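You operate a simulated robot arm through the tools that you are given. There is no shell and no other tool. Be economical: measure what you need, move in short steps, check, and stop when the job is done.

You run a simulated two-armed robot. Do the job below in one go: nothing can be reset, and whatever is moved stays where it is left.

## Task
Turn the tab to the green mark and tighten its three bolts.
Fine: use the purple driver and put it back. Set down upright: driver.
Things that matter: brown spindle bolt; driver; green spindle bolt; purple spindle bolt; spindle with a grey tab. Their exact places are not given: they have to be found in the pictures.

Only the result counts: the job must be done as asked and must still hold three seconds after the hand-in. Knocking over, shifting, dropping, spilling or breaking anything else fails it.

## Robot
Two 7-joint arms with fingered hands on one trunk, on a base that drives. Base frame: it is fixed to the floor where the robot stands at the start and does not move with it; the origin is under the middle of the robot, x ahead of it, y to its left, z up. Units: mm, rad, N and s.
The left shoulder is at the start at [42, 173, 1305], the right one opposite. With the tool pointing down near the work surface each hand reaches from about 100 to 580 mm from the robot's upright axis, wherever it stands, measured 20 degrees to its own side. Places, roughly: brown spindle bolt [600, 100, 800]; green spindle bolt [500, 100, 800]; purple spindle bolt [500, 100, 800]; spindle with a grey tab [500, 0, 1000]. Payload 3.5 kg a hand.
Tool frame (each hand has its own): the origin (TCP) lies between the finger pads and is the grasp point; the fingertips stand 30 mm ahead of it; z points along the fingers, y is the line along which they close. Largest opening 104 mm; the body of the gripper starts 35 mm behind the TCP. The gripper is a hand of 3 fingers: y runs from the thumb to the fingers, the wrist lies at [-15, -104, -178] in the tool frame, and closing takes about 1.5 s.
Orientation is told as [roll, pitch, yaw] about the base's x, y, z axes, in that order, counted from this pose: with the fingers straight down and the wrist toward the robot, the tool's x, y and z point along [0, 1, 0], [1, 0, 0] and [0, 0, -1] of the base frame.

## Interface
- The arms move only by the tool servo_tool. It takes "left_motion", "right_motion" or both (then of equal length, played together; a hand with none holds still); each is text: rows parted by semicolons, each of 7 numbers parted by spaces: the shift along the tool's x, y, z in mm, then the turn, a rotation vector about the tool's x, y, z in rad, then the finger opening in mm, from 0 to 104. In form: x y z rx ry rz fingers; .... A call has 1 to 12 rows; each row is the pose to reach, as a shift and turn from the pose commanded when the call began, along the tool's axes at that moment. Each row takes 0.2 s and may step no farther than 50 mm and 0.15 rad from the row before; otherwise, or with a gripper value out of range, the whole call is refused. A pose out of reach is approached as far as the arm can. The call stops where the force on the tool passes 90 N (or 10 N more than at its start, if that is more) or the arm is blocked; 0.2 s more then pass. The fingers move at their own pace (about 72 mm/s each) and stop on an object; they squeeze with about 23 N. The grip force told is the motor's: it shows also when the fingers shut on nothing. Time passes only in rows, and 0.2 s behind the last, so rows that repeat a pose let the fingers close. The reply holds the time, the measured pose of the TCP, the force on the tool along the base axes, the opening and the grip force, in the units named above and with some noise, with the torque about the TCP (base axes, N m) and any sound that the robot's microphone picked up.
- Cameras (640 x 400 px; columns grow to the right, rows downward): "scene" is now at [127.5, -0.9, 1480]; the picture's right is [0.00, -1.00, 0.00], its down [-0.56, -0.00, -0.83] and it looks along [0.83, 0.00, -0.56] (base axes); focal length 214 px, centre (320, 200). "left" rides on the left gripper at [-64, -94, -117] in its tool frame; the picture's right is [-0.72, -0.33, 0.61], its down [0.64, -0.65, 0.40] and it looks along [0.27, 0.68, 0.68] (tool axes); focal length 238 px, centre (320, 200). "right" rides on the right gripper at [64, -94, -117] in its tool frame; the picture's right is [-0.72, 0.33, -0.61], its down [-0.64, -0.65, 0.40] and it looks along [-0.27, 0.68, 0.68] (tool axes); focal length 238 px, centre (320, 200).
- capture(camera): a new picture of that camera. No time passes.
- slide_trunk(by): slides the trunk up (or, below 0, down) by that many mm; the arms and the scene camera ride with it, the base frame stays. It gives what a move gives, with no picture.
- steer(legs): drives the robot by 1 to 6 legs, each [ahead, left, turn to the left] in mm, mm and rad, along the robot's own axes; the way and the turn of a leg run together, so that a leg with both is an arc; at most 1500 mm and 3.142 rad a leg. The arms and the cameras ride along, it lands a little off, and it stops where it bumps. It gives what a move gives.
- preshape(shape, hand): the hand has 3 fingers and takes this shape, open, in about a second: jaw (thumb against the fingers, like two jaws); tri (thumb and two fingers); tip (a fingertip pinch); poke (one finger out to press); point (the index stretched); flat (the hand flat); cup (the hand cupped); fist (a fist). The gripper value then closes the fingers along that shape, each until it touches; the sizes above hold for jaw. It gives what a move gives, with no picture.
- turn_head(pan, tilt): turns the head with the scene camera to pan (to the left, within 1.501 rad either way) and tilt (down, from -0.506 to 1.204), counted from straight ahead of the robot. It gives what a move gives.
- probe_pixels(camera, pixels): there is no depth. For up to 12 entries [column, row, z] of the newest picture of that camera ("zoom" is the newest enlarged one), the place [x, y] in the base frame at which the ray of that pixel passes the height z, good to about 2 mm. No time passes.
- inspect(camera, box): a new picture of the part [left, top, right, bottom] of that camera's present view, enlarged. No time passes.
- hand_in(): hands the job in; it is judged then, once.

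Keep the steps short. Do not move on a guess: measure, check each grasp and each placing, and mend mistakes. In all there are 80 turns and 70 pictures (those below and enlarged ones count). Leave the grippers open and the arms clear of the work at the hand-in unless told otherwise, and finish with a single line.

The tools are called after ">>>" by a JSON object that holds its "name" and its "arguments". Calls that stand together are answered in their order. servo_tool: Moves the arms, as the interface text tells. Its arguments: {"type":"object","properties":{"left_motion":{"type":"string"},"right_motion":{"type":"string"}},"required":[]} The other tools are called the same way: slide_trunk (by) slides the trunk up or down; preshape (shape, hand) gives the hand a shape; steer (legs) drives the base; turn_head (pan, tilt) turns the head that bears the scene camera; capture (camera) takes a picture; probe_pixels (camera, pixels) gives the place at which the rays of pixels pass given heights; inspect (camera, box) takes an enlarged picture of a part of a camera's view; hand_in () hands the job in.

At the start:

```text
clock: 0.0
left_tcp_pos: [439.8, 175.8, 1405.4]
left_ee_rot: [0.001, -0.002, 0.001]
left_ft_force: [0.5, -0.3, -0.3]
left_torque: [-0.06, 0.0, 0.03]
left_opening: 103.6
left_finger_force: 0.0
left_shape: jaw
right_tcp_pos: [444.0, -162.0, 1417.0]
right_ee_rot: [0.001, -0.001, 0.0]
right_ft_force: [1.0, 0.4, -0.5]
right_torque: [0.04, 0.02, -0.01]
right_opening: 103.6
right_finger_force: 0.1
right_shape: jaw
trunk travel left (down, up): [-400.0, 354.0]
robot x, y, heading: [0.6, -2.3, 0.004]
head pan, tilt: [0.002, 0.59]
```

scene: 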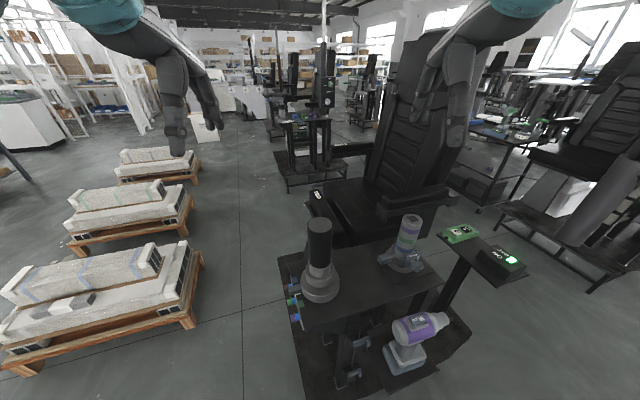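
right: 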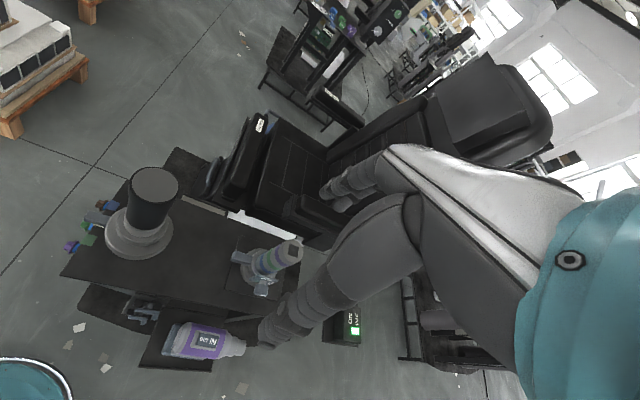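
left: 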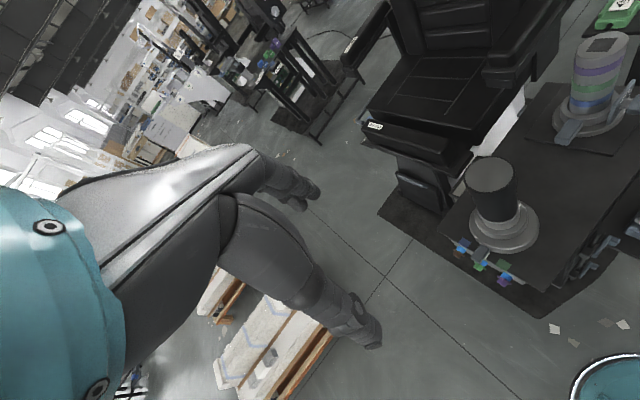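

I see a table with a dark spindle on it, a striped spindle with a tab, a purple driver lower right, and coloured bolts on the table's left edge. I'll enlarge each of these.

>>> {"name": "inspect", "arguments": {"camera": "scene", "box": [270, 200, 370, 340]}}

>>> {"name": "inspect", "arguments": {"camera": "scene", "box": [360, 200, 460, 280]}}

>>> {"name": "inspect", "arguments": {"camera": "scene", "box": [340, 290, 480, 400]}}

```text
2.86 times, centred on (320, 270) of scene
```

zoom: 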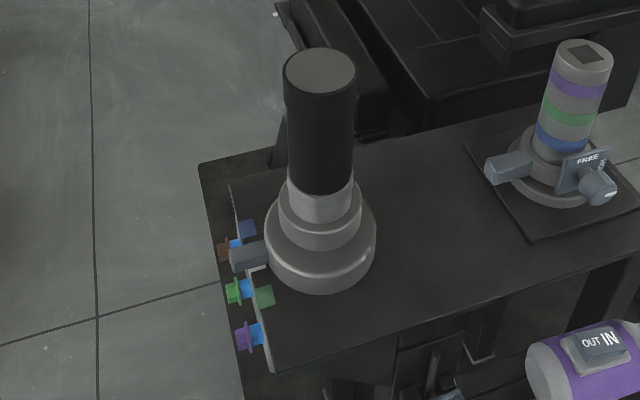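

```text
5.00 times, centred on (410, 240) of scene
```

zoom: 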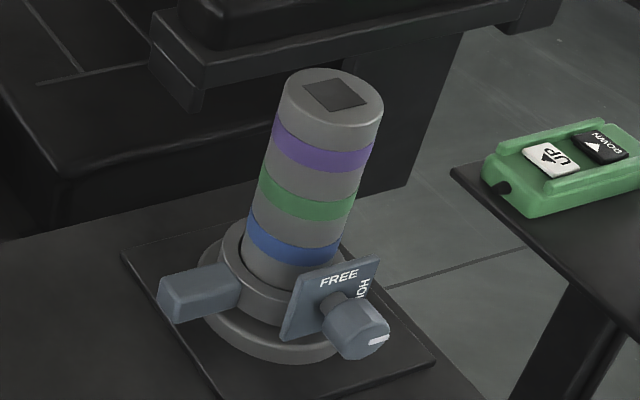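

```text
3.64 times, centred on (410, 345) of scene
```

zoom: 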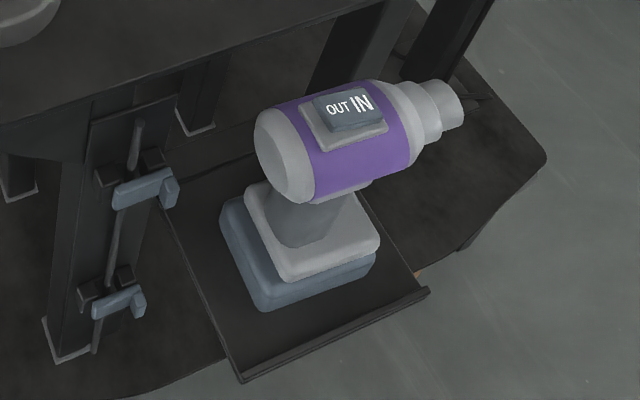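

The left spindle has a grey tab, and the bolts stick out of the table's left edge. I'll probe the places and take enlarged views from the hand cameras.

>>> {"name": "probe_pixels", "arguments": {"camera": "scene", "pixels": [[285.6, 287, 800], [289, 302, 800], [293, 318, 800], [320, 225, 1000], [320, 290, 850], [285, 263, 850], [304, 330, 850], [403, 258, 850], [411, 218, 1000], [420, 325, 750], [405, 360, 650]]}}

>>> {"name": "inspect", "arguments": {"camera": "left", "box": [420, 140, 580, 300]}}

>>> {"name": "inspect", "arguments": {"camera": "right", "box": [60, 140, 320, 380]}}

```text
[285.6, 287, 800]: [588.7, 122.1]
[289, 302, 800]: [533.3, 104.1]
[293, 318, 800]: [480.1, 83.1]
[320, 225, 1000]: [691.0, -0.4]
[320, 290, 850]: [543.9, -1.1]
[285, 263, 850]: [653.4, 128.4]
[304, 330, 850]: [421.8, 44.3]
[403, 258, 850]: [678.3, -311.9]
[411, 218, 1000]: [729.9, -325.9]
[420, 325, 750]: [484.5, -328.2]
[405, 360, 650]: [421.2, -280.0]
```

```text
2.50 times, centred on (500, 220) of left
```

zoom: 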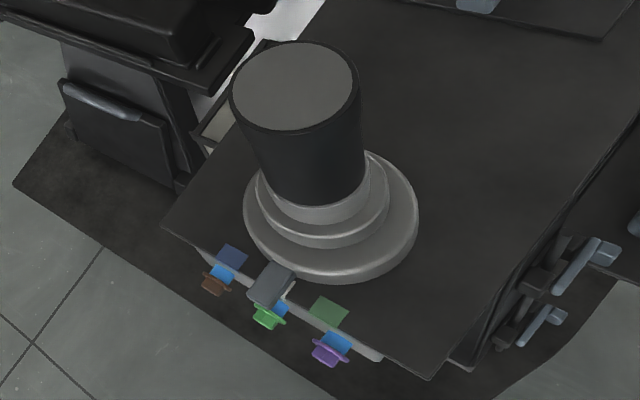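

```text
1.67 times, centred on (190, 260) of right
```

zoom: 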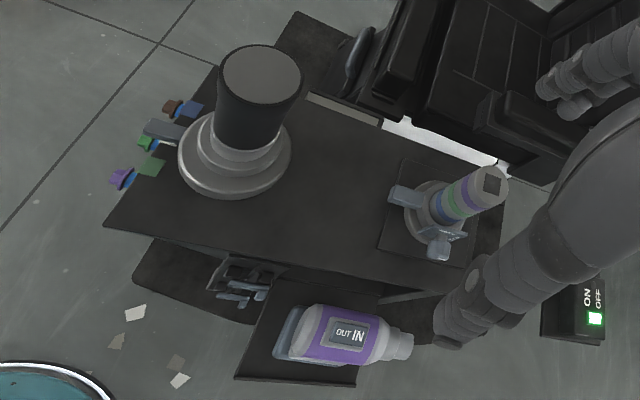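

Enlarged views come out sharp, so I'll take tighter ones of the driver, the bolts and the switches.

>>> {"name": "inspect", "arguments": {"camera": "scene", "box": [380, 305, 450, 380]}}

>>> {"name": "inspect", "arguments": {"camera": "left", "box": [440, 230, 530, 290]}}

>>> {"name": "inspect", "arguments": {"camera": "scene", "box": [430, 215, 540, 290]}}

>>> {"name": "inspect", "arguments": {"camera": "right", "box": [150, 300, 260, 370]}}

```text
5.33 times, centred on (415, 342) of scene
```

zoom: 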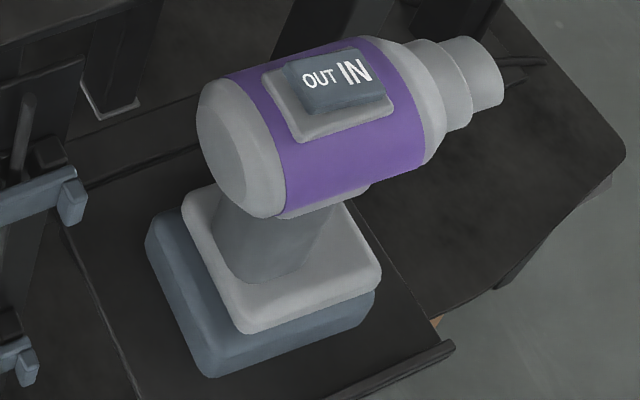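

```text
6.67 times, centred on (485, 260) of left
```

zoom: 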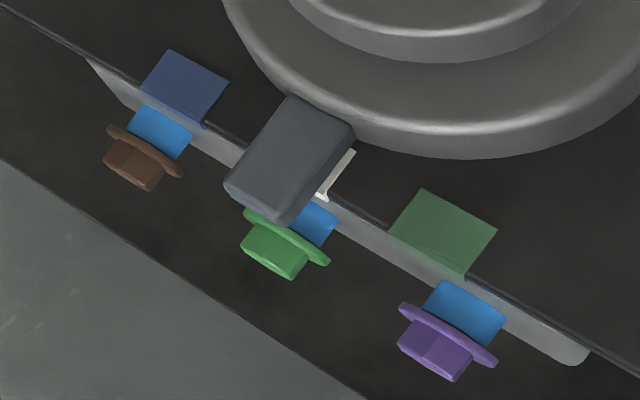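

```text
5.33 times, centred on (485, 252) of scene
```

zoom: 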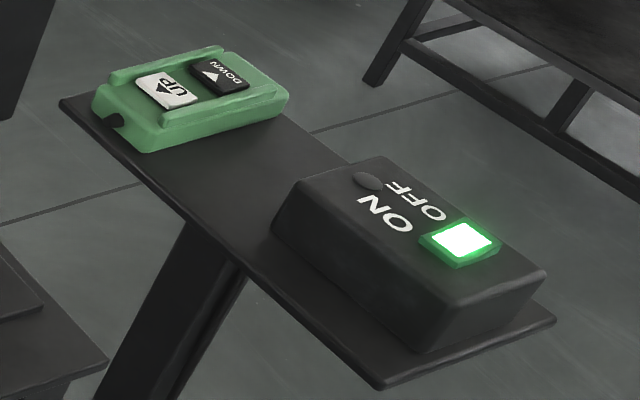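

```text
5.71 times, centred on (205, 335) of right
```

zoom: 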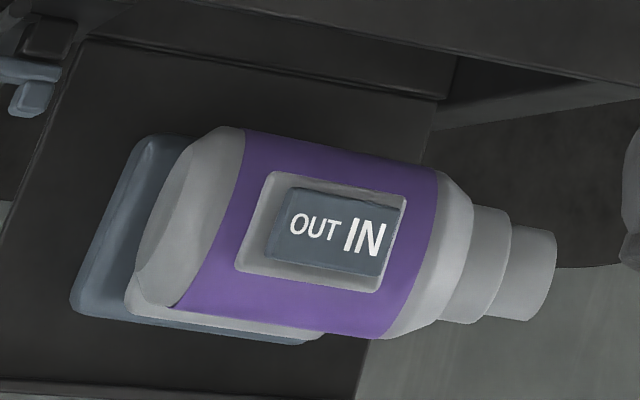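

I matched points between the scene and left pictures:
- **Spindle top:** about (530, -1, 1135), 63 mm across.
- **Tab:** about (507, 75, 903).
- **Green mark:** about (474, 56, 883), so the tab needs about +0.48 rad, counter-clockwise from above.
- **Bolts:** z about 852, on an edge yawed about 18°.

I'm moving the left hand above the spindle, pre-yawed by -0.24.

>>> {"name": "servo_tool", "arguments": {"left_motion": "-36 18 0 0 0 0.05 104; -72 36 0 0 0 0.1 104; -108 54 0 0 0 0.15 104; -144 72 0 0 0 0.2 104; -177 90 0 0 0 0.24 104; -177 90 45 0 0 0.24 104; -177 90 90 0 0 0.24 104; -177 90 135 0 0 0.24 104; -177 90 180 0 0 0.24 104; -177 90 205 0 0 0.24 104; -177 90 205 0 0 0.24 104"}}

>>> {"name": "capture", "arguments": {"camera": "left"}}

>>> {"name": "inspect", "arguments": {"camera": "scene", "box": [220, 130, 420, 330]}}

```text
clock: 2.4
left_tcp_pos: [531.1, -2.2, 1199.7]
left_ee_rot: [0.0, 0.001, -0.241]
left_ft_force: [0.4, -0.4, 0.2]
left_torque: [0.01, 0.0, 0.02]
left_opening: 103.7
left_finger_force: 0.1
left_shape: jaw
right_tcp_pos: [443.5, -162.7, 1417.2]
right_ee_rot: [0.001, -0.001, -0.001]
right_ft_force: [-0.1, -0.4, 0.5]
right_torque: [0.0, -0.01, 0.02]
right_opening: 103.3
right_finger_force: 0.0
right_shape: jaw
trunk travel left (down, up): [-400.0, 354.0]
robot x, y, heading: [0.4, 0.3, 0.001]
head pan, tilt: [0.002, 0.59]
```

```text
57 pictures are left
```

left: 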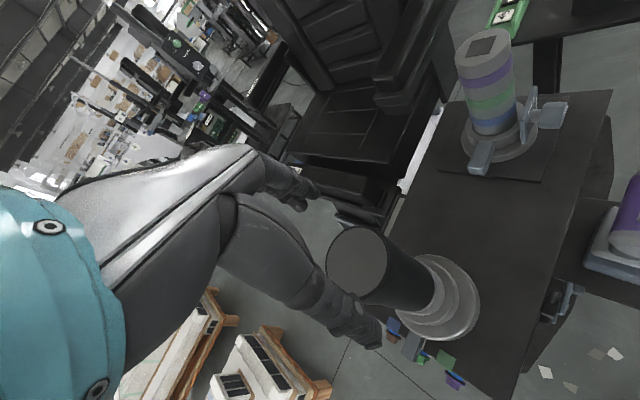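

```text
2.00 times, centred on (320, 230) of scene
```

zoom: 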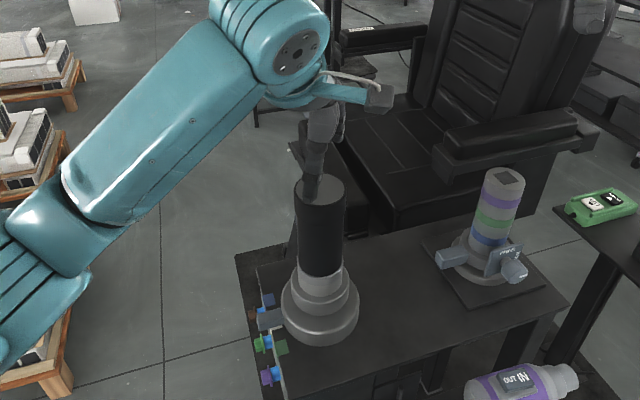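

The knob top centre shows at (357,262) in the left picture, so I'll check it against z=1135.

>>> {"name": "probe_pixels", "arguments": {"camera": "left", "pixels": [[357, 263, 1135], [328, 263, 1135], [386, 263, 1135], [446, 360, 883], [411, 347, 903], [453, 379, 850]]}}

```text
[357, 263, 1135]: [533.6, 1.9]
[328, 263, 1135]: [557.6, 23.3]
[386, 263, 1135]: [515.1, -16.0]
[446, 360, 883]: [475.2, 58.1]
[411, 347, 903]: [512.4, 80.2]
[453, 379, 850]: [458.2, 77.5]
```

Centre confirmed at about (533, 1). I'm descending 88 mm and closing.

>>> {"name": "servo_tool", "arguments": {"left_motion": "3 1 30 0 0 0 104; 3 1 60 0 0 0 104; 3 1 88 0 0 0 104; 3 1 88 0 0 0 104; 3 1 88 0 0 0 30; 3 1 88 0 0 0 30; 3 1 88 0 0 0 30; 3 1 88 0 0 0 30; 3 1 88 0 0 0 30; 3 1 88 0 0 0 30"}}

>>> {"name": "inspect", "arguments": {"camera": "scene", "box": [220, 150, 420, 330]}}

```text
clock: 4.6
left_tcp_pos: [532.7, 0.5, 1112.2]
left_ee_rot: [-0.001, 0.001, -0.237]
left_ft_force: [1.5, -0.3, -1.5]
left_torque: [-0.03, 0.02, 0.02]
left_opening: 55.7
left_finger_force: 23.2
left_shape: jaw
right_tcp_pos: [443.9, -162.1, 1415.6]
right_ee_rot: [0.001, -0.002, 0.0]
right_ft_force: [-0.4, 1.2, 0.8]
right_torque: [0.01, 0.0, 0.0]
right_opening: 103.8
right_finger_force: 0.1
right_shape: jaw
trunk travel left (down, up): [-400.0, 354.0]
robot x, y, heading: [-2.0, -0.2, 0.003]
head pan, tilt: [0.002, 0.59]
```

```text
2.22 times, centred on (320, 240) of scene
```

zoom: 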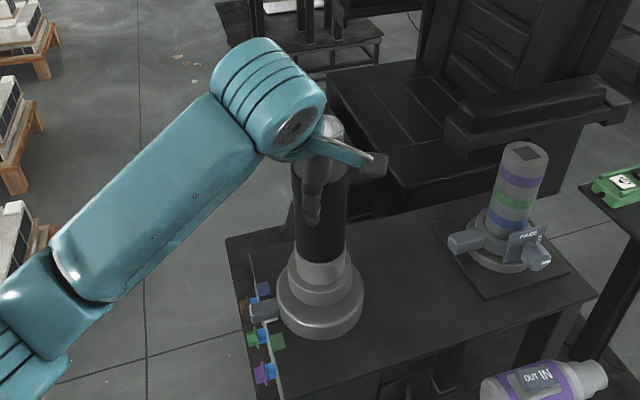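

Gripped at 56 mm opening. I'm turning counter-clockwise by 0.24 rad to test.

>>> {"name": "servo_tool", "arguments": {"left_motion": "0 0 0 0 0 -0.06 30; 0 0 0 0 0 -0.12 30; 0 0 0 0 0 -0.18 30; 0 0 0 0 0 -0.24 30; 0 0 0 0 0 -0.24 30"}}

>>> {"name": "inspect", "arguments": {"camera": "scene", "box": [260, 230, 360, 340]}}

```text
clock: 5.8
left_tcp_pos: [531.5, -0.2, 1110.9]
left_ee_rot: [0.0, 0.002, 0.001]
left_ft_force: [0.2, -3.6, -5.7]
left_torque: [-0.08, 0.02, -0.11]
left_opening: 56.0
left_finger_force: 22.6
left_shape: jaw
right_tcp_pos: [443.8, -163.4, 1416.4]
right_ee_rot: [0.003, 0.0, -0.001]
right_ft_force: [0.5, -0.5, -0.3]
right_torque: [0.0, -0.01, -0.01]
right_opening: 103.7
right_finger_force: 0.0
right_shape: jaw
trunk travel left (down, up): [-400.0, 354.0]
robot x, y, heading: [-1.9, -0.3, 0.001]
head pan, tilt: [0.002, 0.59]
```

```text
3.64 times, centred on (310, 285) of scene
```

zoom: 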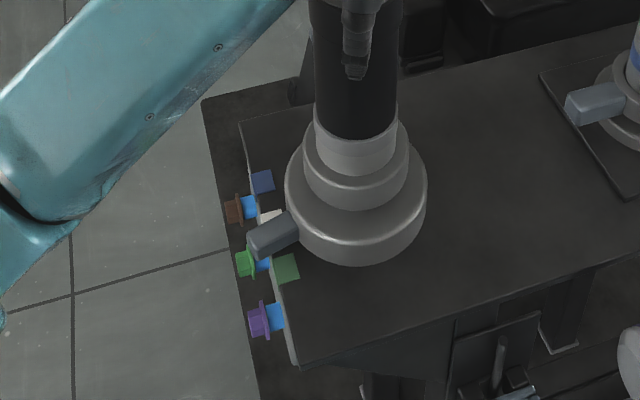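

The tab turns with the knob. I'm turning another 0.24.

>>> {"name": "servo_tool", "arguments": {"left_motion": "0 0 0 0 0 -0.06 30; 0 0 0 0 0 -0.12 30; 0 0 0 0 0 -0.18 30; 0 0 0 0 0 -0.24 30; 0 0 0 0 0 -0.24 30"}}

>>> {"name": "inspect", "arguments": {"camera": "scene", "box": [270, 260, 340, 330]}}

>>> {"name": "capture", "arguments": {"camera": "left"}}

```text
clock: 7.0
left_tcp_pos: [531.9, 0.4, 1113.0]
left_ee_rot: [0.0, 0.002, 0.241]
left_ft_force: [0.7, -5.7, -8.3]
left_torque: [-0.12, 0.02, -0.1]
left_opening: 55.6
left_finger_force: 22.8
left_shape: jaw
right_tcp_pos: [444.0, -163.6, 1415.9]
right_ee_rot: [0.001, 0.0, -0.001]
right_ft_force: [0.4, -0.2, -0.1]
right_torque: [0.01, 0.0, 0.0]
right_opening: 103.5
right_finger_force: 0.0
right_shape: jaw
trunk travel left (down, up): [-400.0, 354.0]
robot x, y, heading: [2.0, 1.0, 0.001]
head pan, tilt: [0.002, 0.59]
```

```text
5.71 times, centred on (305, 295) of scene
```

zoom: 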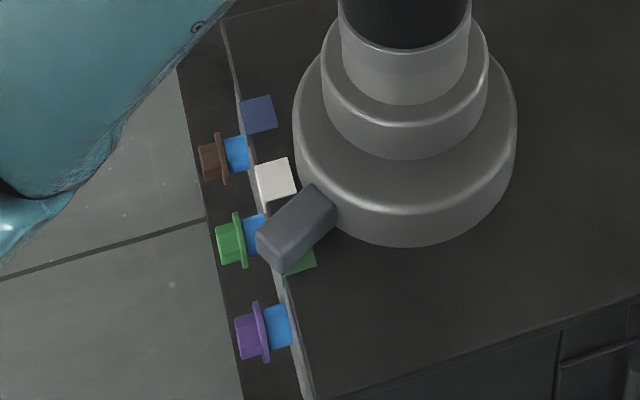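

```text
52 pictures are left
```

left: 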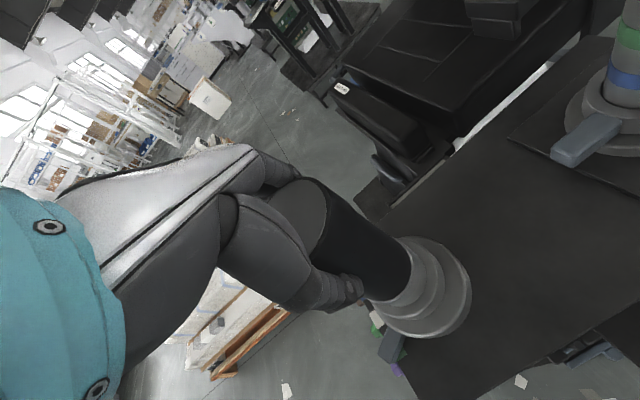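

I'll compute the tab's angle against the marks from enlarged views.

>>> {"name": "probe_pixels", "arguments": {"camera": "zoom", "pixels": [[258, 114, 883], [275, 180, 883], [257, 234, 908], [282, 244, 908], [316, 185, 908], [337, 206, 908], [257, 234, 900], [282, 244, 900], [316, 185, 900], [337, 206, 900], [316, 262, 883], [283, 275, 883]]}}

>>> {"name": "inspect", "arguments": {"camera": "left", "box": [350, 290, 450, 390]}}

```text
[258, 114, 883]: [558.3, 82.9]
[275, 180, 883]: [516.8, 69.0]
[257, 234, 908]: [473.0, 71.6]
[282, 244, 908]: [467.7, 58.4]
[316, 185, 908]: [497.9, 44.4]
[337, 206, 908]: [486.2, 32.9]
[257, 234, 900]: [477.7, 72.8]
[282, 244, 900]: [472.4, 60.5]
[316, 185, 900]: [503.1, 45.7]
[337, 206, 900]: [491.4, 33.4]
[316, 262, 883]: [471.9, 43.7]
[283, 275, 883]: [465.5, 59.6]
```

```text
4.00 times, centred on (400, 340) of left
```

zoom: 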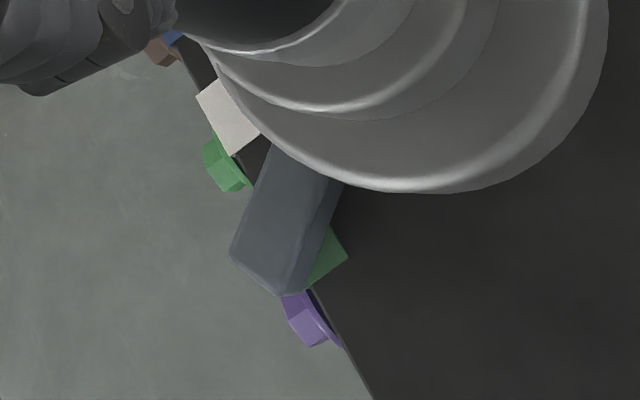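

I'll probe the left enlargement for a second estimate.

>>> {"name": "probe_pixels", "arguments": {"camera": "zoom", "pixels": [[232, 240, 908], [285, 280, 908], [267, 155, 908], [330, 185, 908], [230, 255, 895], [282, 296, 895], [347, 258, 883], [308, 288, 883], [331, 227, 883], [197, 98, 883], [232, 156, 883], [259, 133, 883]]}}

```text
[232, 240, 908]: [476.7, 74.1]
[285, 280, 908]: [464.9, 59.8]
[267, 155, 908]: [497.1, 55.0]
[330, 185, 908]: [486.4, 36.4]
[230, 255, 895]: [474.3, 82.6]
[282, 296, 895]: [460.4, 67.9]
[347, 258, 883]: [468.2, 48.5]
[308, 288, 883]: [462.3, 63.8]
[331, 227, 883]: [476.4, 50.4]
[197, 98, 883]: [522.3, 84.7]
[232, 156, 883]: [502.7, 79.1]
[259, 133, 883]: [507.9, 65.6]
```

The tab axis is at about 133° and the green mark at about 136°. I'm adding 0.05 rad, then releasing and lifting off.

>>> {"name": "servo_tool", "arguments": {"left_motion": "0 0 0 0 0 -0.05 30; 0 0 0 0 0 -0.05 30; 0 0 0 0 0 -0.05 104; 0 0 0 0 0 -0.05 104; 0 0 0 0 0 -0.05 104; 0 0 0 0 0 -0.05 104; 0 0 -45 0 0 -0.05 104; 0 0 -90 0 0 -0.05 104; 0 0 -135 0 0 -0.05 104; 0 0 -135 0 0 0.09 104; 40 0 -135 0 0 0.2 104; 90 0 -135 0 0 0.2 104"}}

>>> {"name": "inspect", "arguments": {"camera": "scene", "box": [270, 260, 340, 330]}}

>>> {"name": "capture", "arguments": {"camera": "left"}}

```text
clock: 9.6
left_tcp_pos: [541.7, 90.3, 1223.3]
left_ee_rot: [0.001, -0.002, 0.041]
left_ft_force: [0.0, 0.9, -0.2]
left_torque: [-0.02, -0.02, 0.0]
left_opening: 103.8
left_finger_force: 0.0
left_shape: jaw
left hand out of reach, approached as far as the arm can: row 8, 9, 10, 11, 12
right_tcp_pos: [442.9, -162.1, 1417.0]
right_ee_rot: [0.002, -0.001, 0.001]
right_ft_force: [0.0, 0.6, 0.3]
right_torque: [-0.01, 0.0, 0.0]
right_opening: 103.5
right_finger_force: 0.0
right_shape: jaw
trunk travel left (down, up): [-400.0, 354.0]
robot x, y, heading: [2.4, -2.6, 0.003]
head pan, tilt: [0.002, 0.59]
```

```text
5.71 times, centred on (305, 295) of scene
```

zoom: 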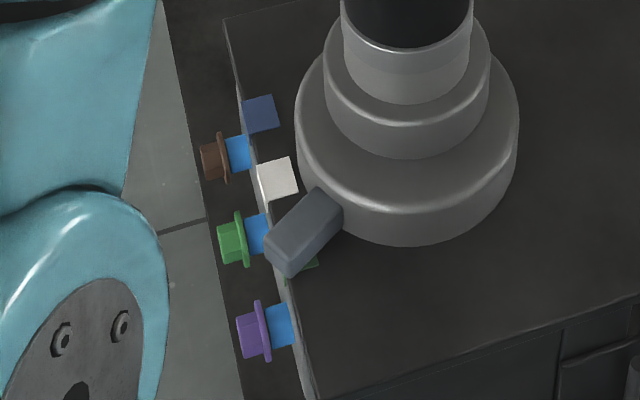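

```text
49 pictures are left
```

left: 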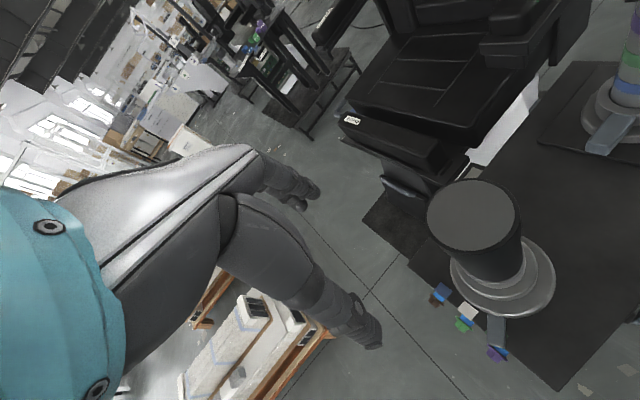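

>>> {"name": "inspect", "arguments": {"camera": "left", "box": [425, 270, 545, 370]}}

```text
4.00 times, centred on (485, 320) of left
```

zoom: 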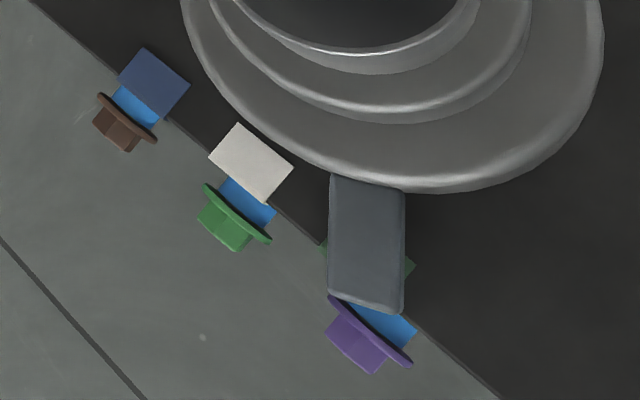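

The tab now sits over the green mark, with green showing evenly on both sides. Next is the driver, at about (430, -265), nose along the table's -y, with the body axis at z about 845. I'm pulling the left arm back clear and turning the right hand toward a fingers-ahead pose for the driver's handle.

>>> {"name": "servo_tool", "arguments": {"left_motion": "10 -30 0 0 0 0 104; 25 -60 0 0 0 0 104; 50 -90 -10 0 0 0 104; 75 -120 -30 0 0 0 104; 100 -150 -50 0 0 0 104; 125 -180 -75 0 0 0 104; 150 -200 -100 0 0 0 104; 175 -225 -125 0 0 0 104; 200 -250 -150 0 0 0 104; 200 -250 -150 0 0 0 104; 200 -250 -150 0 0 0 104; 200 -250 -150 0 0 0 104", "right_motion": "-7 -12 14 -0.0863 0.0863 0.0863 104; -15 -24 28 -0.1726 0.1726 0.1726 104; -22 -36 42 -0.2589 0.2589 0.2589 104; -29 -48 56 -0.3452 0.3452 0.3452 104; -36 -60 70 -0.4315 0.4315 0.4315 104; -44 -72 84 -0.5178 0.5178 0.5178 104; -51 -84 98 -0.6041 0.6041 0.6041 104; -58 -96 112 -0.6904 0.6904 0.6904 104; -66 -108 126 -0.7767 0.7767 0.7767 104; -73 -120 140 -0.863 0.863 0.863 104; -80 -132 154 -0.9493 0.9493 0.9493 104; -88 -143 167 -1.0356 1.0356 1.0356 104"}}

>>> {"name": "capture", "arguments": {"camera": "right"}}

```text
clock: 12.2
left_tcp_pos: [269.9, 377.0, 1371.1]
left_ee_rot: [-0.002, -0.002, 0.041]
left_ft_force: [-0.5, 0.5, 0.0]
left_torque: [-0.06, -0.03, -0.02]
left_opening: 104.3
left_finger_force: 0.0
left_shape: jaw
left hand out of reach, approached as far as the arm can: row 1, 2, 3, 4, 5, 6, 7, 8, 9, 10, 11, 12
right_tcp_pos: [469.3, -243.6, 1262.7]
right_ee_rot: [1.325, -0.192, -1.32]
right_ft_force: [0.6, -0.4, 0.2]
right_torque: [-0.02, -0.03, 0.01]
right_opening: 103.7
right_finger_force: 0.1
right_shape: jaw
right hand out of reach, approached as far as the arm can: row 5, 6, 7, 8, 9, 10, 11, 12
trunk travel left (down, up): [-400.0, 354.0]
robot x, y, heading: [-2.6, 2.2, -0.003]
head pan, tilt: [0.002, 0.59]
```

```text
47 pictures are left
```

right: 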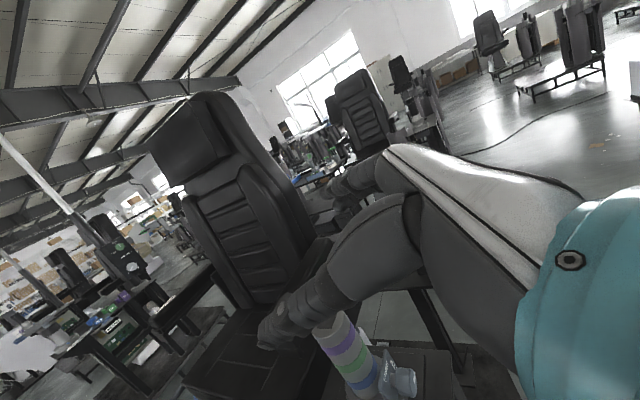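

In this pose the hand can't come closer than x about 470, so the base has to go back. I'm driving back 250, then lowering the trunk 350.

>>> {"name": "steer", "arguments": {"legs": [[-250, 0, 0]]}}

>>> {"name": "slide_trunk", "arguments": {"by": -350}}

>>> {"name": "servo_tool", "arguments": {"right_motion": "0 0 0 -0.0863 0.0863 0.0863 104; 0 0 0 -0.173 0.173 0.173 104; 0 0 0 -0.173 0.173 0.173 104"}}

>>> {"name": "servo_tool", "arguments": {"right_motion": "0 0 0 0.1 0 0 104; 0 0 0 0.2 0 0 104; 0 0 0 0.31 0 0 104; 0 0 0 0.31 0 0 104"}}

>>> {"name": "capture", "arguments": {"camera": "scene"}}

>>> {"name": "capture", "arguments": {"camera": "right"}}

```text
clock: 14.0
left_tcp_pos: [18.9, 374.9, 1371.2]
left_ee_rot: [0.0, 0.001, 0.038]
left_ft_force: [0.7, 0.6, 0.5]
left_torque: [-0.02, -0.03, 0.0]
left_opening: 103.9
left_finger_force: 0.0
left_shape: jaw
right_tcp_pos: [217.3, -244.3, 1262.0]
right_ee_rot: [1.323, -0.192, -1.323]
right_ft_force: [-0.4, 0.1, 0.0]
right_torque: [0.0, 0.0, -0.03]
right_opening: 103.6
right_finger_force: 0.0
right_shape: jaw
trunk travel left (down, up): [-400.0, 354.0]
robot x, y, heading: [-254.3, 2.6, -0.002]
head pan, tilt: [0.002, 0.59]
```

```text
clock: 17.5
left_tcp_pos: [17.7, 374.7, 1021.3]
left_ee_rot: [0.001, 0.0, 0.039]
left_ft_force: [0.0, 0.2, -0.5]
left_torque: [0.02, -0.02, 0.01]
left_opening: 104.0
left_finger_force: 0.1
left_shape: jaw
right_tcp_pos: [295.8, -245.4, 764.0]
right_ee_rot: [0.987, -0.099, -1.274]
right_ft_force: [0.8, -0.1, 0.3]
right_torque: [0.03, 0.0, 0.01]
right_opening: 103.8
right_finger_force: 0.1
right_shape: jaw
trunk travel left (down, up): [-50.0, 704.0]
robot x, y, heading: [-256.0, -2.8, -0.004]
head pan, tilt: [0.002, 0.59]
```

```text
clock: 18.3
left_tcp_pos: [18.2, 376.3, 1021.0]
left_ee_rot: [-0.001, 0.0, 0.038]
left_ft_force: [0.2, -0.1, 0.5]
left_torque: [-0.01, -0.03, -0.02]
left_opening: 104.1
left_finger_force: 0.1
left_shape: jaw
right_tcp_pos: [296.5, -245.8, 762.4]
right_ee_rot: [1.174, -0.026, -1.509]
right_ft_force: [-0.1, 0.2, 0.1]
right_torque: [0.03, 0.0, 0.01]
right_opening: 103.7
right_finger_force: 0.0
right_shape: jaw
trunk travel left (down, up): [-50.0, 704.0]
robot x, y, heading: [-255.5, 1.0, 0.002]
head pan, tilt: [0.002, 0.59]
```

```text
clock: 19.3
left_tcp_pos: [19.1, 376.0, 1021.0]
left_ee_rot: [0.0, 0.0, 0.037]
left_ft_force: [0.3, -0.8, 0.8]
left_torque: [0.01, 0.0, -0.03]
left_opening: 104.0
left_finger_force: 0.1
left_shape: jaw
right_tcp_pos: [301.7, -242.2, 758.7]
right_ee_rot: [1.186, 0.094, -1.218]
right_ft_force: [0.0, -0.2, -1.0]
right_torque: [-0.02, 0.0, 0.0]
right_opening: 103.9
right_finger_force: 0.0
right_shape: jaw
right hand out of reach, approached as far as the arm can: row 3, 4
trunk travel left (down, up): [-50.0, 704.0]
robot x, y, heading: [-250.5, -0.3, -0.003]
head pan, tilt: [0.002, 0.59]
```

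```text
46 pictures are left
```

scene: 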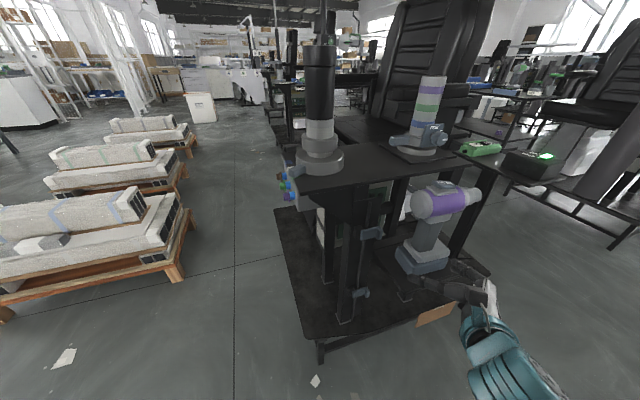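

```text
45 pictures are left
```

right: 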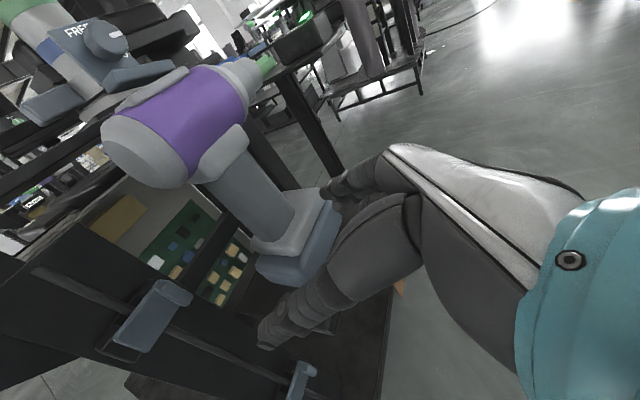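

The right arm kept settling toward its target while the trunk slid. The right camera now has a close side view of the driver, so I'll enlarge it and the scene view.

>>> {"name": "inspect", "arguments": {"camera": "right", "box": [80, 40, 360, 300]}}

>>> {"name": "inspect", "arguments": {"camera": "scene", "box": [380, 170, 500, 290]}}

```text
1.54 times, centred on (220, 170) of right
```

zoom: 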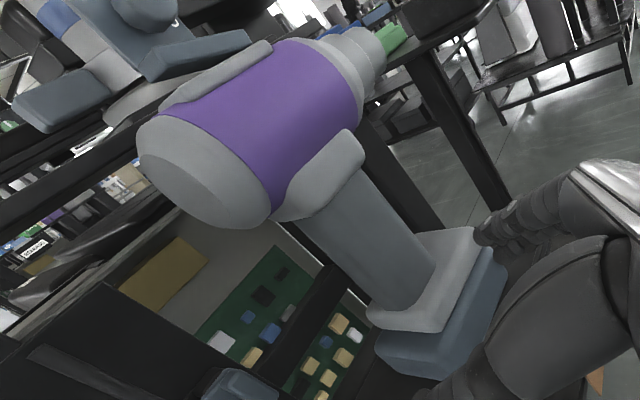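

```text
3.33 times, centred on (440, 230) of scene
```

zoom: 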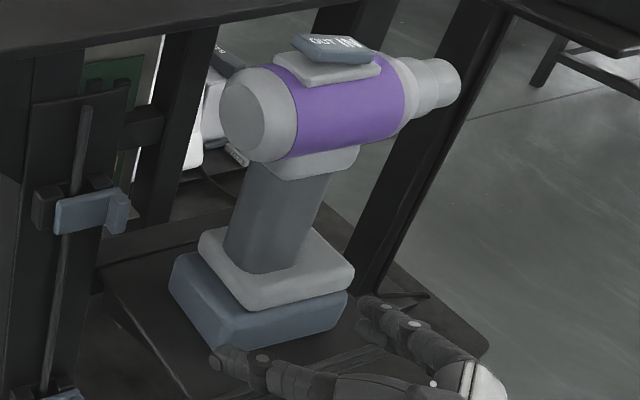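

The rocker's IN end is down, and there's no separate trigger, only a plain handle. I'll triangulate the handle, nose and foot.

>>> {"name": "probe_pixels", "arguments": {"camera": "scene", "pixels": [[427.4, 236, 750], [427.4, 236, 800], [479, 195, 800], [479, 195, 850], [416, 204.5, 800], [416, 204.5, 850], [412, 244, 740], [434, 250, 740], [419, 273.5, 680], [419, 273.5, 720]]}}

>>> {"name": "probe_pixels", "arguments": {"camera": "right", "pixels": [[255.5, 192.6, 750], [255.5, 192.6, 800], [255.5, 80, 800], [255.5, 80, 850], [125.6, 157, 800], [125.6, 157, 850], [271.7, 279, 680], [271.7, 279, 720]]}}

```text
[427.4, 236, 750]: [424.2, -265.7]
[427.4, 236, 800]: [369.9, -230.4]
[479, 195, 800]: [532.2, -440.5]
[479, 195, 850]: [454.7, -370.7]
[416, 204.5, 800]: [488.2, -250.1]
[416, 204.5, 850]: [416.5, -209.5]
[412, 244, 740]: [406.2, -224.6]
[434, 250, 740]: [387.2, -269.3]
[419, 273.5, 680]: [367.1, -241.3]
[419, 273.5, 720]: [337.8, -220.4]
```

```text
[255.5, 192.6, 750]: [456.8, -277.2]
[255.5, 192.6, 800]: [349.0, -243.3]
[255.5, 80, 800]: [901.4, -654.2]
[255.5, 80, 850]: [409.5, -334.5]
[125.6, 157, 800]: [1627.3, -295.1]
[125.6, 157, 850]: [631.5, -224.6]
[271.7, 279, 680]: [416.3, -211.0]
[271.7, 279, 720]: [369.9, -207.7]
```

Handle centre is about (412, -262), graspable near z 766, and the nose tip is about (463, -378, 844). I'm testing a small level-up of the right hand to see how the command frame behaves.

>>> {"name": "servo_tool", "arguments": {"right_motion": "0 0 10 0 0 0 104; 0 0 20 0 0 0 104; 0 0 20 0 0 0 104; 0 0 20 0 0 0 104"}}

```text
clock: 20.3
left_tcp_pos: [18.7, 375.1, 1019.0]
left_ee_rot: [0.001, 0.0, 0.038]
left_ft_force: [-0.3, -0.6, 0.3]
left_torque: [0.03, 0.02, -0.02]
left_opening: 104.1
left_finger_force: 0.1
left_shape: jaw
right_tcp_pos: [318.8, -236.2, 751.2]
right_ee_rot: [1.185, 0.093, -1.22]
right_ft_force: [0.3, 1.1, 0.3]
right_torque: [0.0, 0.0, -0.01]
right_opening: 103.8
right_finger_force: 0.1
right_shape: jaw
trunk travel left (down, up): [-50.0, 704.0]
robot x, y, heading: [-252.4, -1.2, -0.001]
head pan, tilt: [0.002, 0.59]
```

Commands follow the measured pose. I'm levelling the hand to fingers-ahead (yawed 0.31) at a stand-off 100 mm before the handle.

>>> {"name": "servo_tool", "arguments": {"right_motion": "3 13 -7 -0.0144 0.097 -0.021 104; 5 26 -14 -0.029 0.194 -0.042 104; 8 38 -21 -0.043 0.291 -0.063 104; 10 51 -27 -0.0575 0.388 -0.084 104; 10 51 -27 -0.0575 0.388 -0.084 104"}}

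>>> {"name": "capture", "arguments": {"camera": "right"}}

>>> {"name": "inspect", "arguments": {"camera": "scene", "box": [370, 170, 530, 330]}}

```text
clock: 21.5
left_tcp_pos: [18.7, 376.1, 1021.7]
left_ee_rot: [0.0, -0.001, 0.039]
left_ft_force: [0.2, -1.1, 0.2]
left_torque: [-0.01, -0.01, 0.0]
left_opening: 104.3
left_finger_force: 0.1
left_shape: jaw
right_tcp_pos: [316.6, -293.6, 764.7]
right_ee_rot: [1.571, -0.001, -1.262]
right_ft_force: [0.6, 0.0, -0.1]
right_torque: [0.0, -0.03, -0.03]
right_opening: 103.7
right_finger_force: 0.0
right_shape: jaw
trunk travel left (down, up): [-50.0, 704.0]
robot x, y, heading: [-253.6, 2.6, -0.003]
head pan, tilt: [0.002, 0.59]
```

```text
42 pictures are left
```

right: 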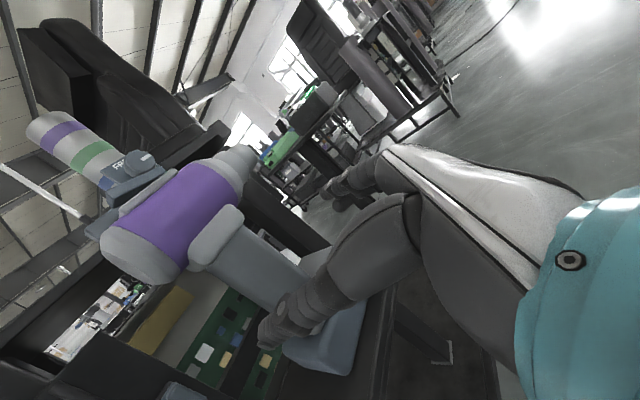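

```text
2.50 times, centred on (450, 250) of scene
```

zoom: 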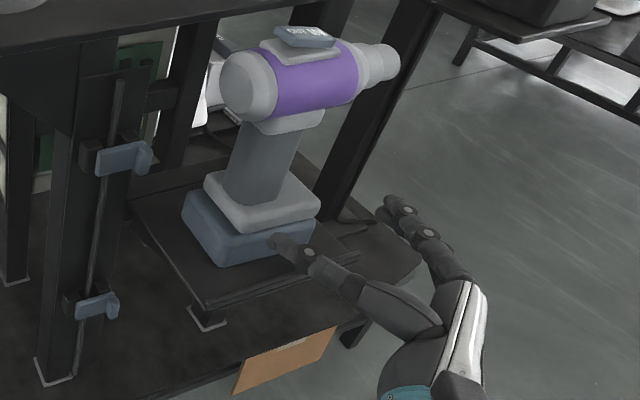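

The pose is exact. I'm advancing 50 mm (5 mm higher) and checking.

>>> {"name": "servo_tool", "arguments": {"right_motion": "5 0 20 0 0 0 104; 5 0 40 0 0 0 104; 5 0 50 0 0 0 104; 5 0 50 0 0 0 104"}}

>>> {"name": "inspect", "arguments": {"camera": "right", "box": [80, 100, 400, 400]}}

>>> {"name": "inspect", "arguments": {"camera": "scene", "box": [390, 170, 490, 290]}}

```text
clock: 22.5
left_tcp_pos: [18.4, 375.3, 1020.3]
left_ee_rot: [0.0, 0.002, 0.038]
left_ft_force: [-0.3, -0.4, -0.6]
left_torque: [-0.01, 0.0, -0.01]
left_opening: 104.0
left_finger_force: 0.1
left_shape: jaw
right_tcp_pos: [364.9, -278.1, 772.0]
right_ee_rot: [1.57, -0.001, -1.26]
right_ft_force: [0.6, -0.2, -0.5]
right_torque: [0.04, 0.0, 0.0]
right_opening: 104.0
right_finger_force: 0.1
right_shape: jaw
trunk travel left (down, up): [-50.0, 704.0]
robot x, y, heading: [-252.6, 2.8, -0.001]
head pan, tilt: [0.002, 0.59]
```

```text
1.33 times, centred on (240, 250) of right
```

zoom: 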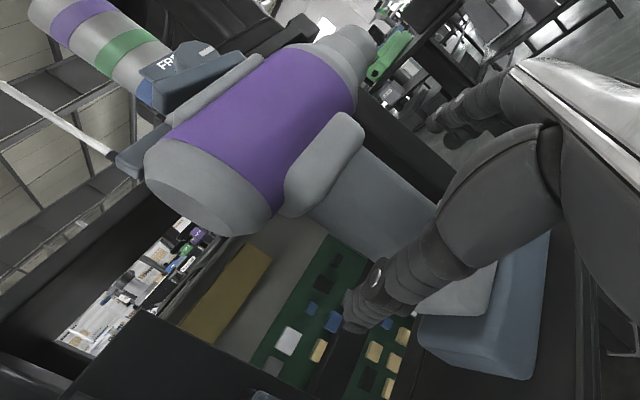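

```text
3.33 times, centred on (440, 230) of scene
```

zoom: 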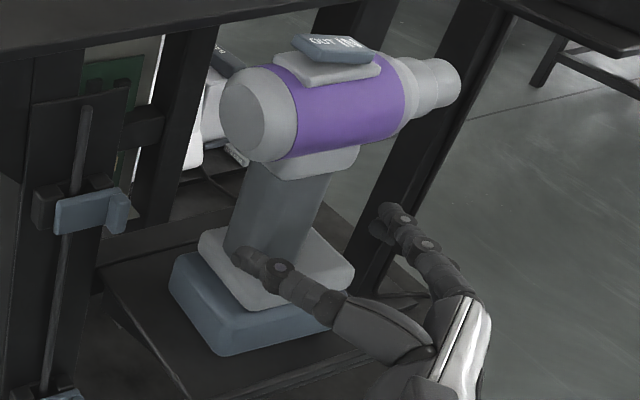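

The handle lies between the fingers, about 65 mm further ahead. I'm advancing 60 and checking before closing.

>>> {"name": "servo_tool", "arguments": {"right_motion": "0 0 20 0 0 0 104; 0 0 40 0 0 0 104; 0 0 60 0 0 0 104; 0 0 60 0 0 0 104"}}

>>> {"name": "inspect", "arguments": {"camera": "right", "box": [80, 100, 400, 400]}}

>>> {"name": "inspect", "arguments": {"camera": "scene", "box": [390, 170, 490, 290]}}

```text
clock: 23.5
left_tcp_pos: [18.6, 375.5, 1020.1]
left_ee_rot: [0.001, -0.003, 0.038]
left_ft_force: [0.0, 0.3, -0.3]
left_torque: [-0.02, 0.02, -0.03]
left_opening: 104.1
left_finger_force: 0.0
left_shape: jaw
right_tcp_pos: [422.7, -262.6, 771.6]
right_ee_rot: [1.563, -0.022, -1.261]
right_ft_force: [-0.1, 0.0, -0.3]
right_torque: [-0.04, -0.04, 0.03]
right_opening: 104.2
right_finger_force: 0.1
right_shape: jaw
trunk travel left (down, up): [-50.0, 704.0]
robot x, y, heading: [-252.4, 1.4, 0.002]
head pan, tilt: [0.002, 0.59]
```

```text
1.33 times, centred on (240, 250) of right
```

zoom: 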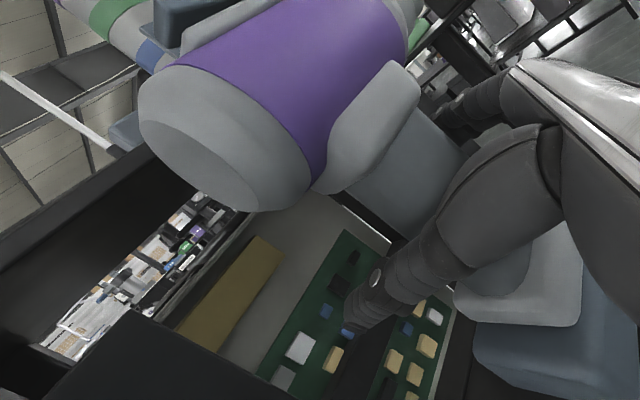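

```text
3.33 times, centred on (440, 230) of scene
```

zoom: 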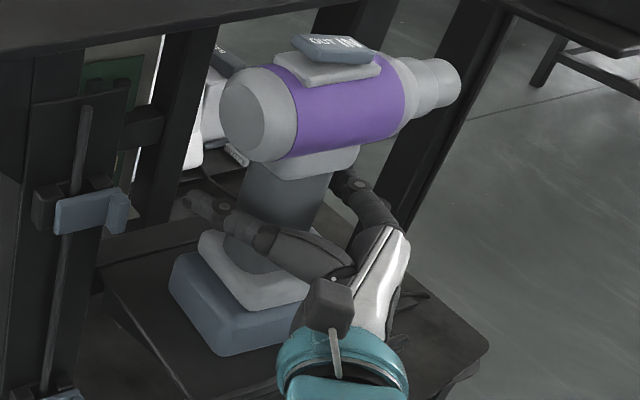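

The handle is between thumb and fingers, clear of foot and body. Closing.

>>> {"name": "servo_tool", "arguments": {"right_motion": "0 0 0 0 0 0 70; 0 0 0 0 0 0 40; 0 0 0 0 0 0 20; 0 0 0 0 0 0 20; 0 0 0 0 0 0 20; 0 0 0 0 0 0 20; 0 0 0 0 0 0 20; 0 0 0 0 0 0 20"}}

>>> {"name": "inspect", "arguments": {"camera": "scene", "box": [390, 170, 490, 290]}}

```text
clock: 25.3
left_tcp_pos: [18.0, 376.6, 1020.2]
left_ee_rot: [0.0, 0.001, 0.039]
left_ft_force: [-0.4, 0.4, -1.3]
left_torque: [-0.03, -0.01, -0.01]
left_opening: 103.9
left_finger_force: 0.0
left_shape: jaw
right_tcp_pos: [422.5, -264.8, 774.3]
right_ee_rot: [1.566, -0.02, -1.263]
right_ft_force: [-0.6, -1.0, -0.6]
right_torque: [0.03, 0.09, -0.04]
right_opening: 44.1
right_finger_force: 22.9
right_shape: jaw
trunk travel left (down, up): [-50.0, 704.0]
robot x, y, heading: [-252.6, 0.8, -0.003]
head pan, tilt: [0.002, 0.59]
```

```text
3.33 times, centred on (440, 230) of scene
```

zoom: 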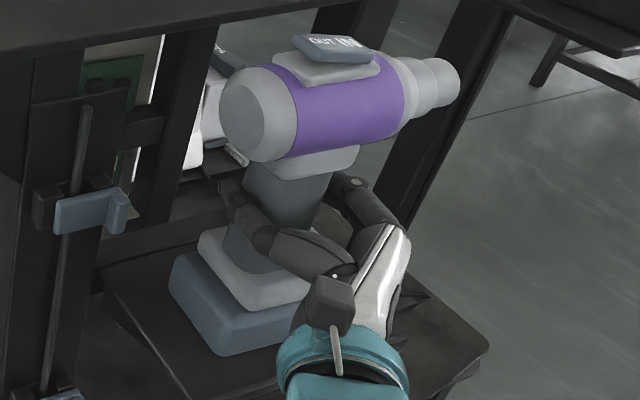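

Held at 44 mm with 23 N, and the driver hasn't shifted. I'm lifting 25 mm, then pulling back 120 mm toward the robot.

>>> {"name": "servo_tool", "arguments": {"right_motion": "5 0 0 0 0 0 20; 12 0 0 0 0 0 20; 25 0 0 0 0 0 20; 25 0 -20 0 0 0 20; 25 0 -50 0 0 0 20; 25 0 -80 0 0 0 20; 25 0 -100 0 0 0 20; 25 0 -120 0 0 0 20; 25 0 -120 0 0 0 20"}}

>>> {"name": "capture", "arguments": {"camera": "scene"}}

>>> {"name": "capture", "arguments": {"camera": "right"}}

```text
clock: 26.7
left_tcp_pos: [18.6, 375.1, 1022.0]
left_ee_rot: [0.0, 0.0, 0.038]
left_ft_force: [0.0, 0.3, 0.4]
left_torque: [0.01, -0.01, -0.01]
left_opening: 104.1
left_finger_force: 0.0
left_shape: jaw
right_tcp_pos: [368.0, -301.4, 879.4]
right_ee_rot: [1.701, -0.168, -1.282]
right_ft_force: [1.0, -1.3, -9.7]
right_torque: [0.07, 0.12, 0.03]
right_opening: 44.0
right_finger_force: 23.3
right_shape: jaw
trunk travel left (down, up): [-50.0, 704.0]
robot x, y, heading: [-255.0, -0.1, -0.003]
head pan, tilt: [0.002, 0.59]
stopped in row 7 (right hand): the arm was blocked; the commanded pose is now the measured one
```

```text
35 pictures are left
```

scene: 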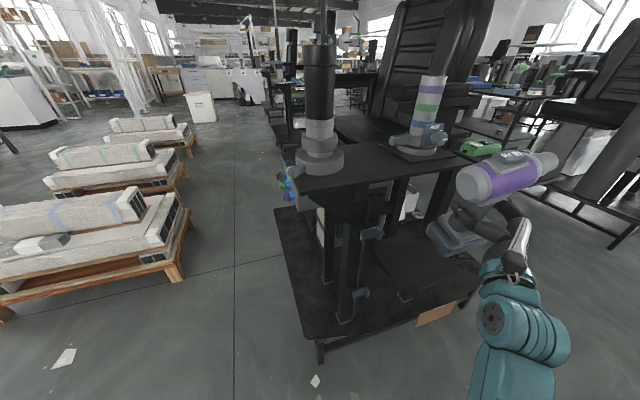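

```text
34 pictures are left
```

right: 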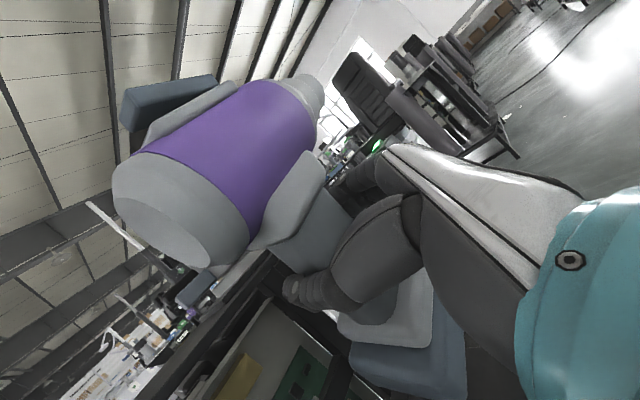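

The arm swung up to z 879 and tilted a little before stopping. The driver is still firmly held and clear. I'll retreat with the base instead: back 150. I'm also checking the floor clearance to the pallets on the left.

>>> {"name": "probe_pixels", "arguments": {"camera": "scene", "pixels": [[178, 280, 0], [5, 320, 0], [196, 215, 0], [320, 360, 0], [280, 210, 0], [290, 200, 883], [300, 190, 883]]}}

>>> {"name": "steer", "arguments": {"legs": [[-150, 0, 0]]}}

```text
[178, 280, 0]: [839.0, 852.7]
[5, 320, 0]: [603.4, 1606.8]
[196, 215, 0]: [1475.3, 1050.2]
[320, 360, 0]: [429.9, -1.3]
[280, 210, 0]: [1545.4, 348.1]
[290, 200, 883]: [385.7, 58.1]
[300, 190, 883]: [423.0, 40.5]
```

```text
clock: 28.1
left_tcp_pos: [-133.8, 375.6, 1021.3]
left_ee_rot: [-0.001, 0.002, 0.038]
left_ft_force: [-0.9, -1.2, 0.2]
left_torque: [-0.01, 0.0, 0.01]
left_opening: 104.0
left_finger_force: 0.1
left_shape: jaw
right_tcp_pos: [212.4, -301.0, 880.5]
right_ee_rot: [1.706, -0.169, -1.281]
right_ft_force: [-0.9, -0.3, -9.1]
right_torque: [0.04, 0.18, 0.03]
right_opening: 44.2
right_finger_force: 23.1
right_shape: jaw
trunk travel left (down, up): [-50.0, 704.0]
robot x, y, heading: [-405.7, 2.8, -0.006]
head pan, tilt: [0.002, 0.59]
```

Pallets are well away (x>600, y>850). I'm driving left 480 and levelling the held driver.

>>> {"name": "steer", "arguments": {"legs": [[0, 480, 0]]}}

>>> {"name": "servo_tool", "arguments": {"right_motion": "-10 -2 -1 0.005 -0.066 0.084 20; -20 -3 -3 0.0095 -0.133 0.17 20; -30 -5 -4 0.0095 -0.133 0.17 20; -30 -5 -4 0.0095 -0.133 0.17 20"}}

>>> {"name": "capture", "arguments": {"camera": "scene"}}

```text
clock: 31.0
left_tcp_pos: [-134.3, 867.2, 1020.6]
left_ee_rot: [0.0, 0.002, 0.038]
left_ft_force: [0.1, -0.5, -0.2]
left_torque: [-0.02, 0.04, -0.01]
left_opening: 104.0
left_finger_force: 0.0
left_shape: jaw
right_tcp_pos: [214.6, 191.4, 879.5]
right_ee_rot: [1.703, -0.168, -1.281]
right_ft_force: [-0.1, 0.8, -9.4]
right_torque: [0.03, 0.13, 0.01]
right_opening: 44.0
right_finger_force: 22.5
right_shape: jaw
trunk travel left (down, up): [-50.0, 704.0]
robot x, y, heading: [-404.5, 489.9, -0.007]
head pan, tilt: [0.002, 0.59]
```

```text
clock: 32.0
left_tcp_pos: [-133.6, 865.8, 1020.6]
left_ee_rot: [0.001, 0.003, 0.039]
left_ft_force: [-0.9, 0.3, 0.8]
left_torque: [-0.01, -0.01, -0.01]
left_opening: 103.8
left_finger_force: 0.0
left_shape: jaw
right_tcp_pos: [216.4, 173.7, 862.1]
right_ee_rot: [1.553, -0.092, -1.275]
right_ft_force: [-0.1, -0.2, -9.0]
right_torque: [0.06, 0.09, -0.01]
right_opening: 43.6
right_finger_force: 23.3
right_shape: jaw
trunk travel left (down, up): [-50.0, 704.0]
robot x, y, heading: [-404.7, 488.8, -0.001]
head pan, tilt: [0.002, 0.59]
```

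```text
33 pictures are left
```

scene: 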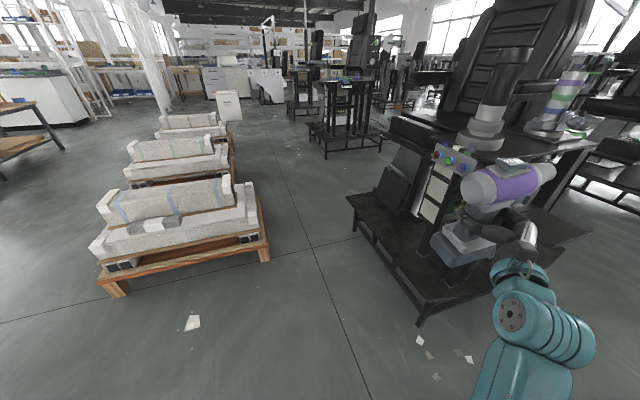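

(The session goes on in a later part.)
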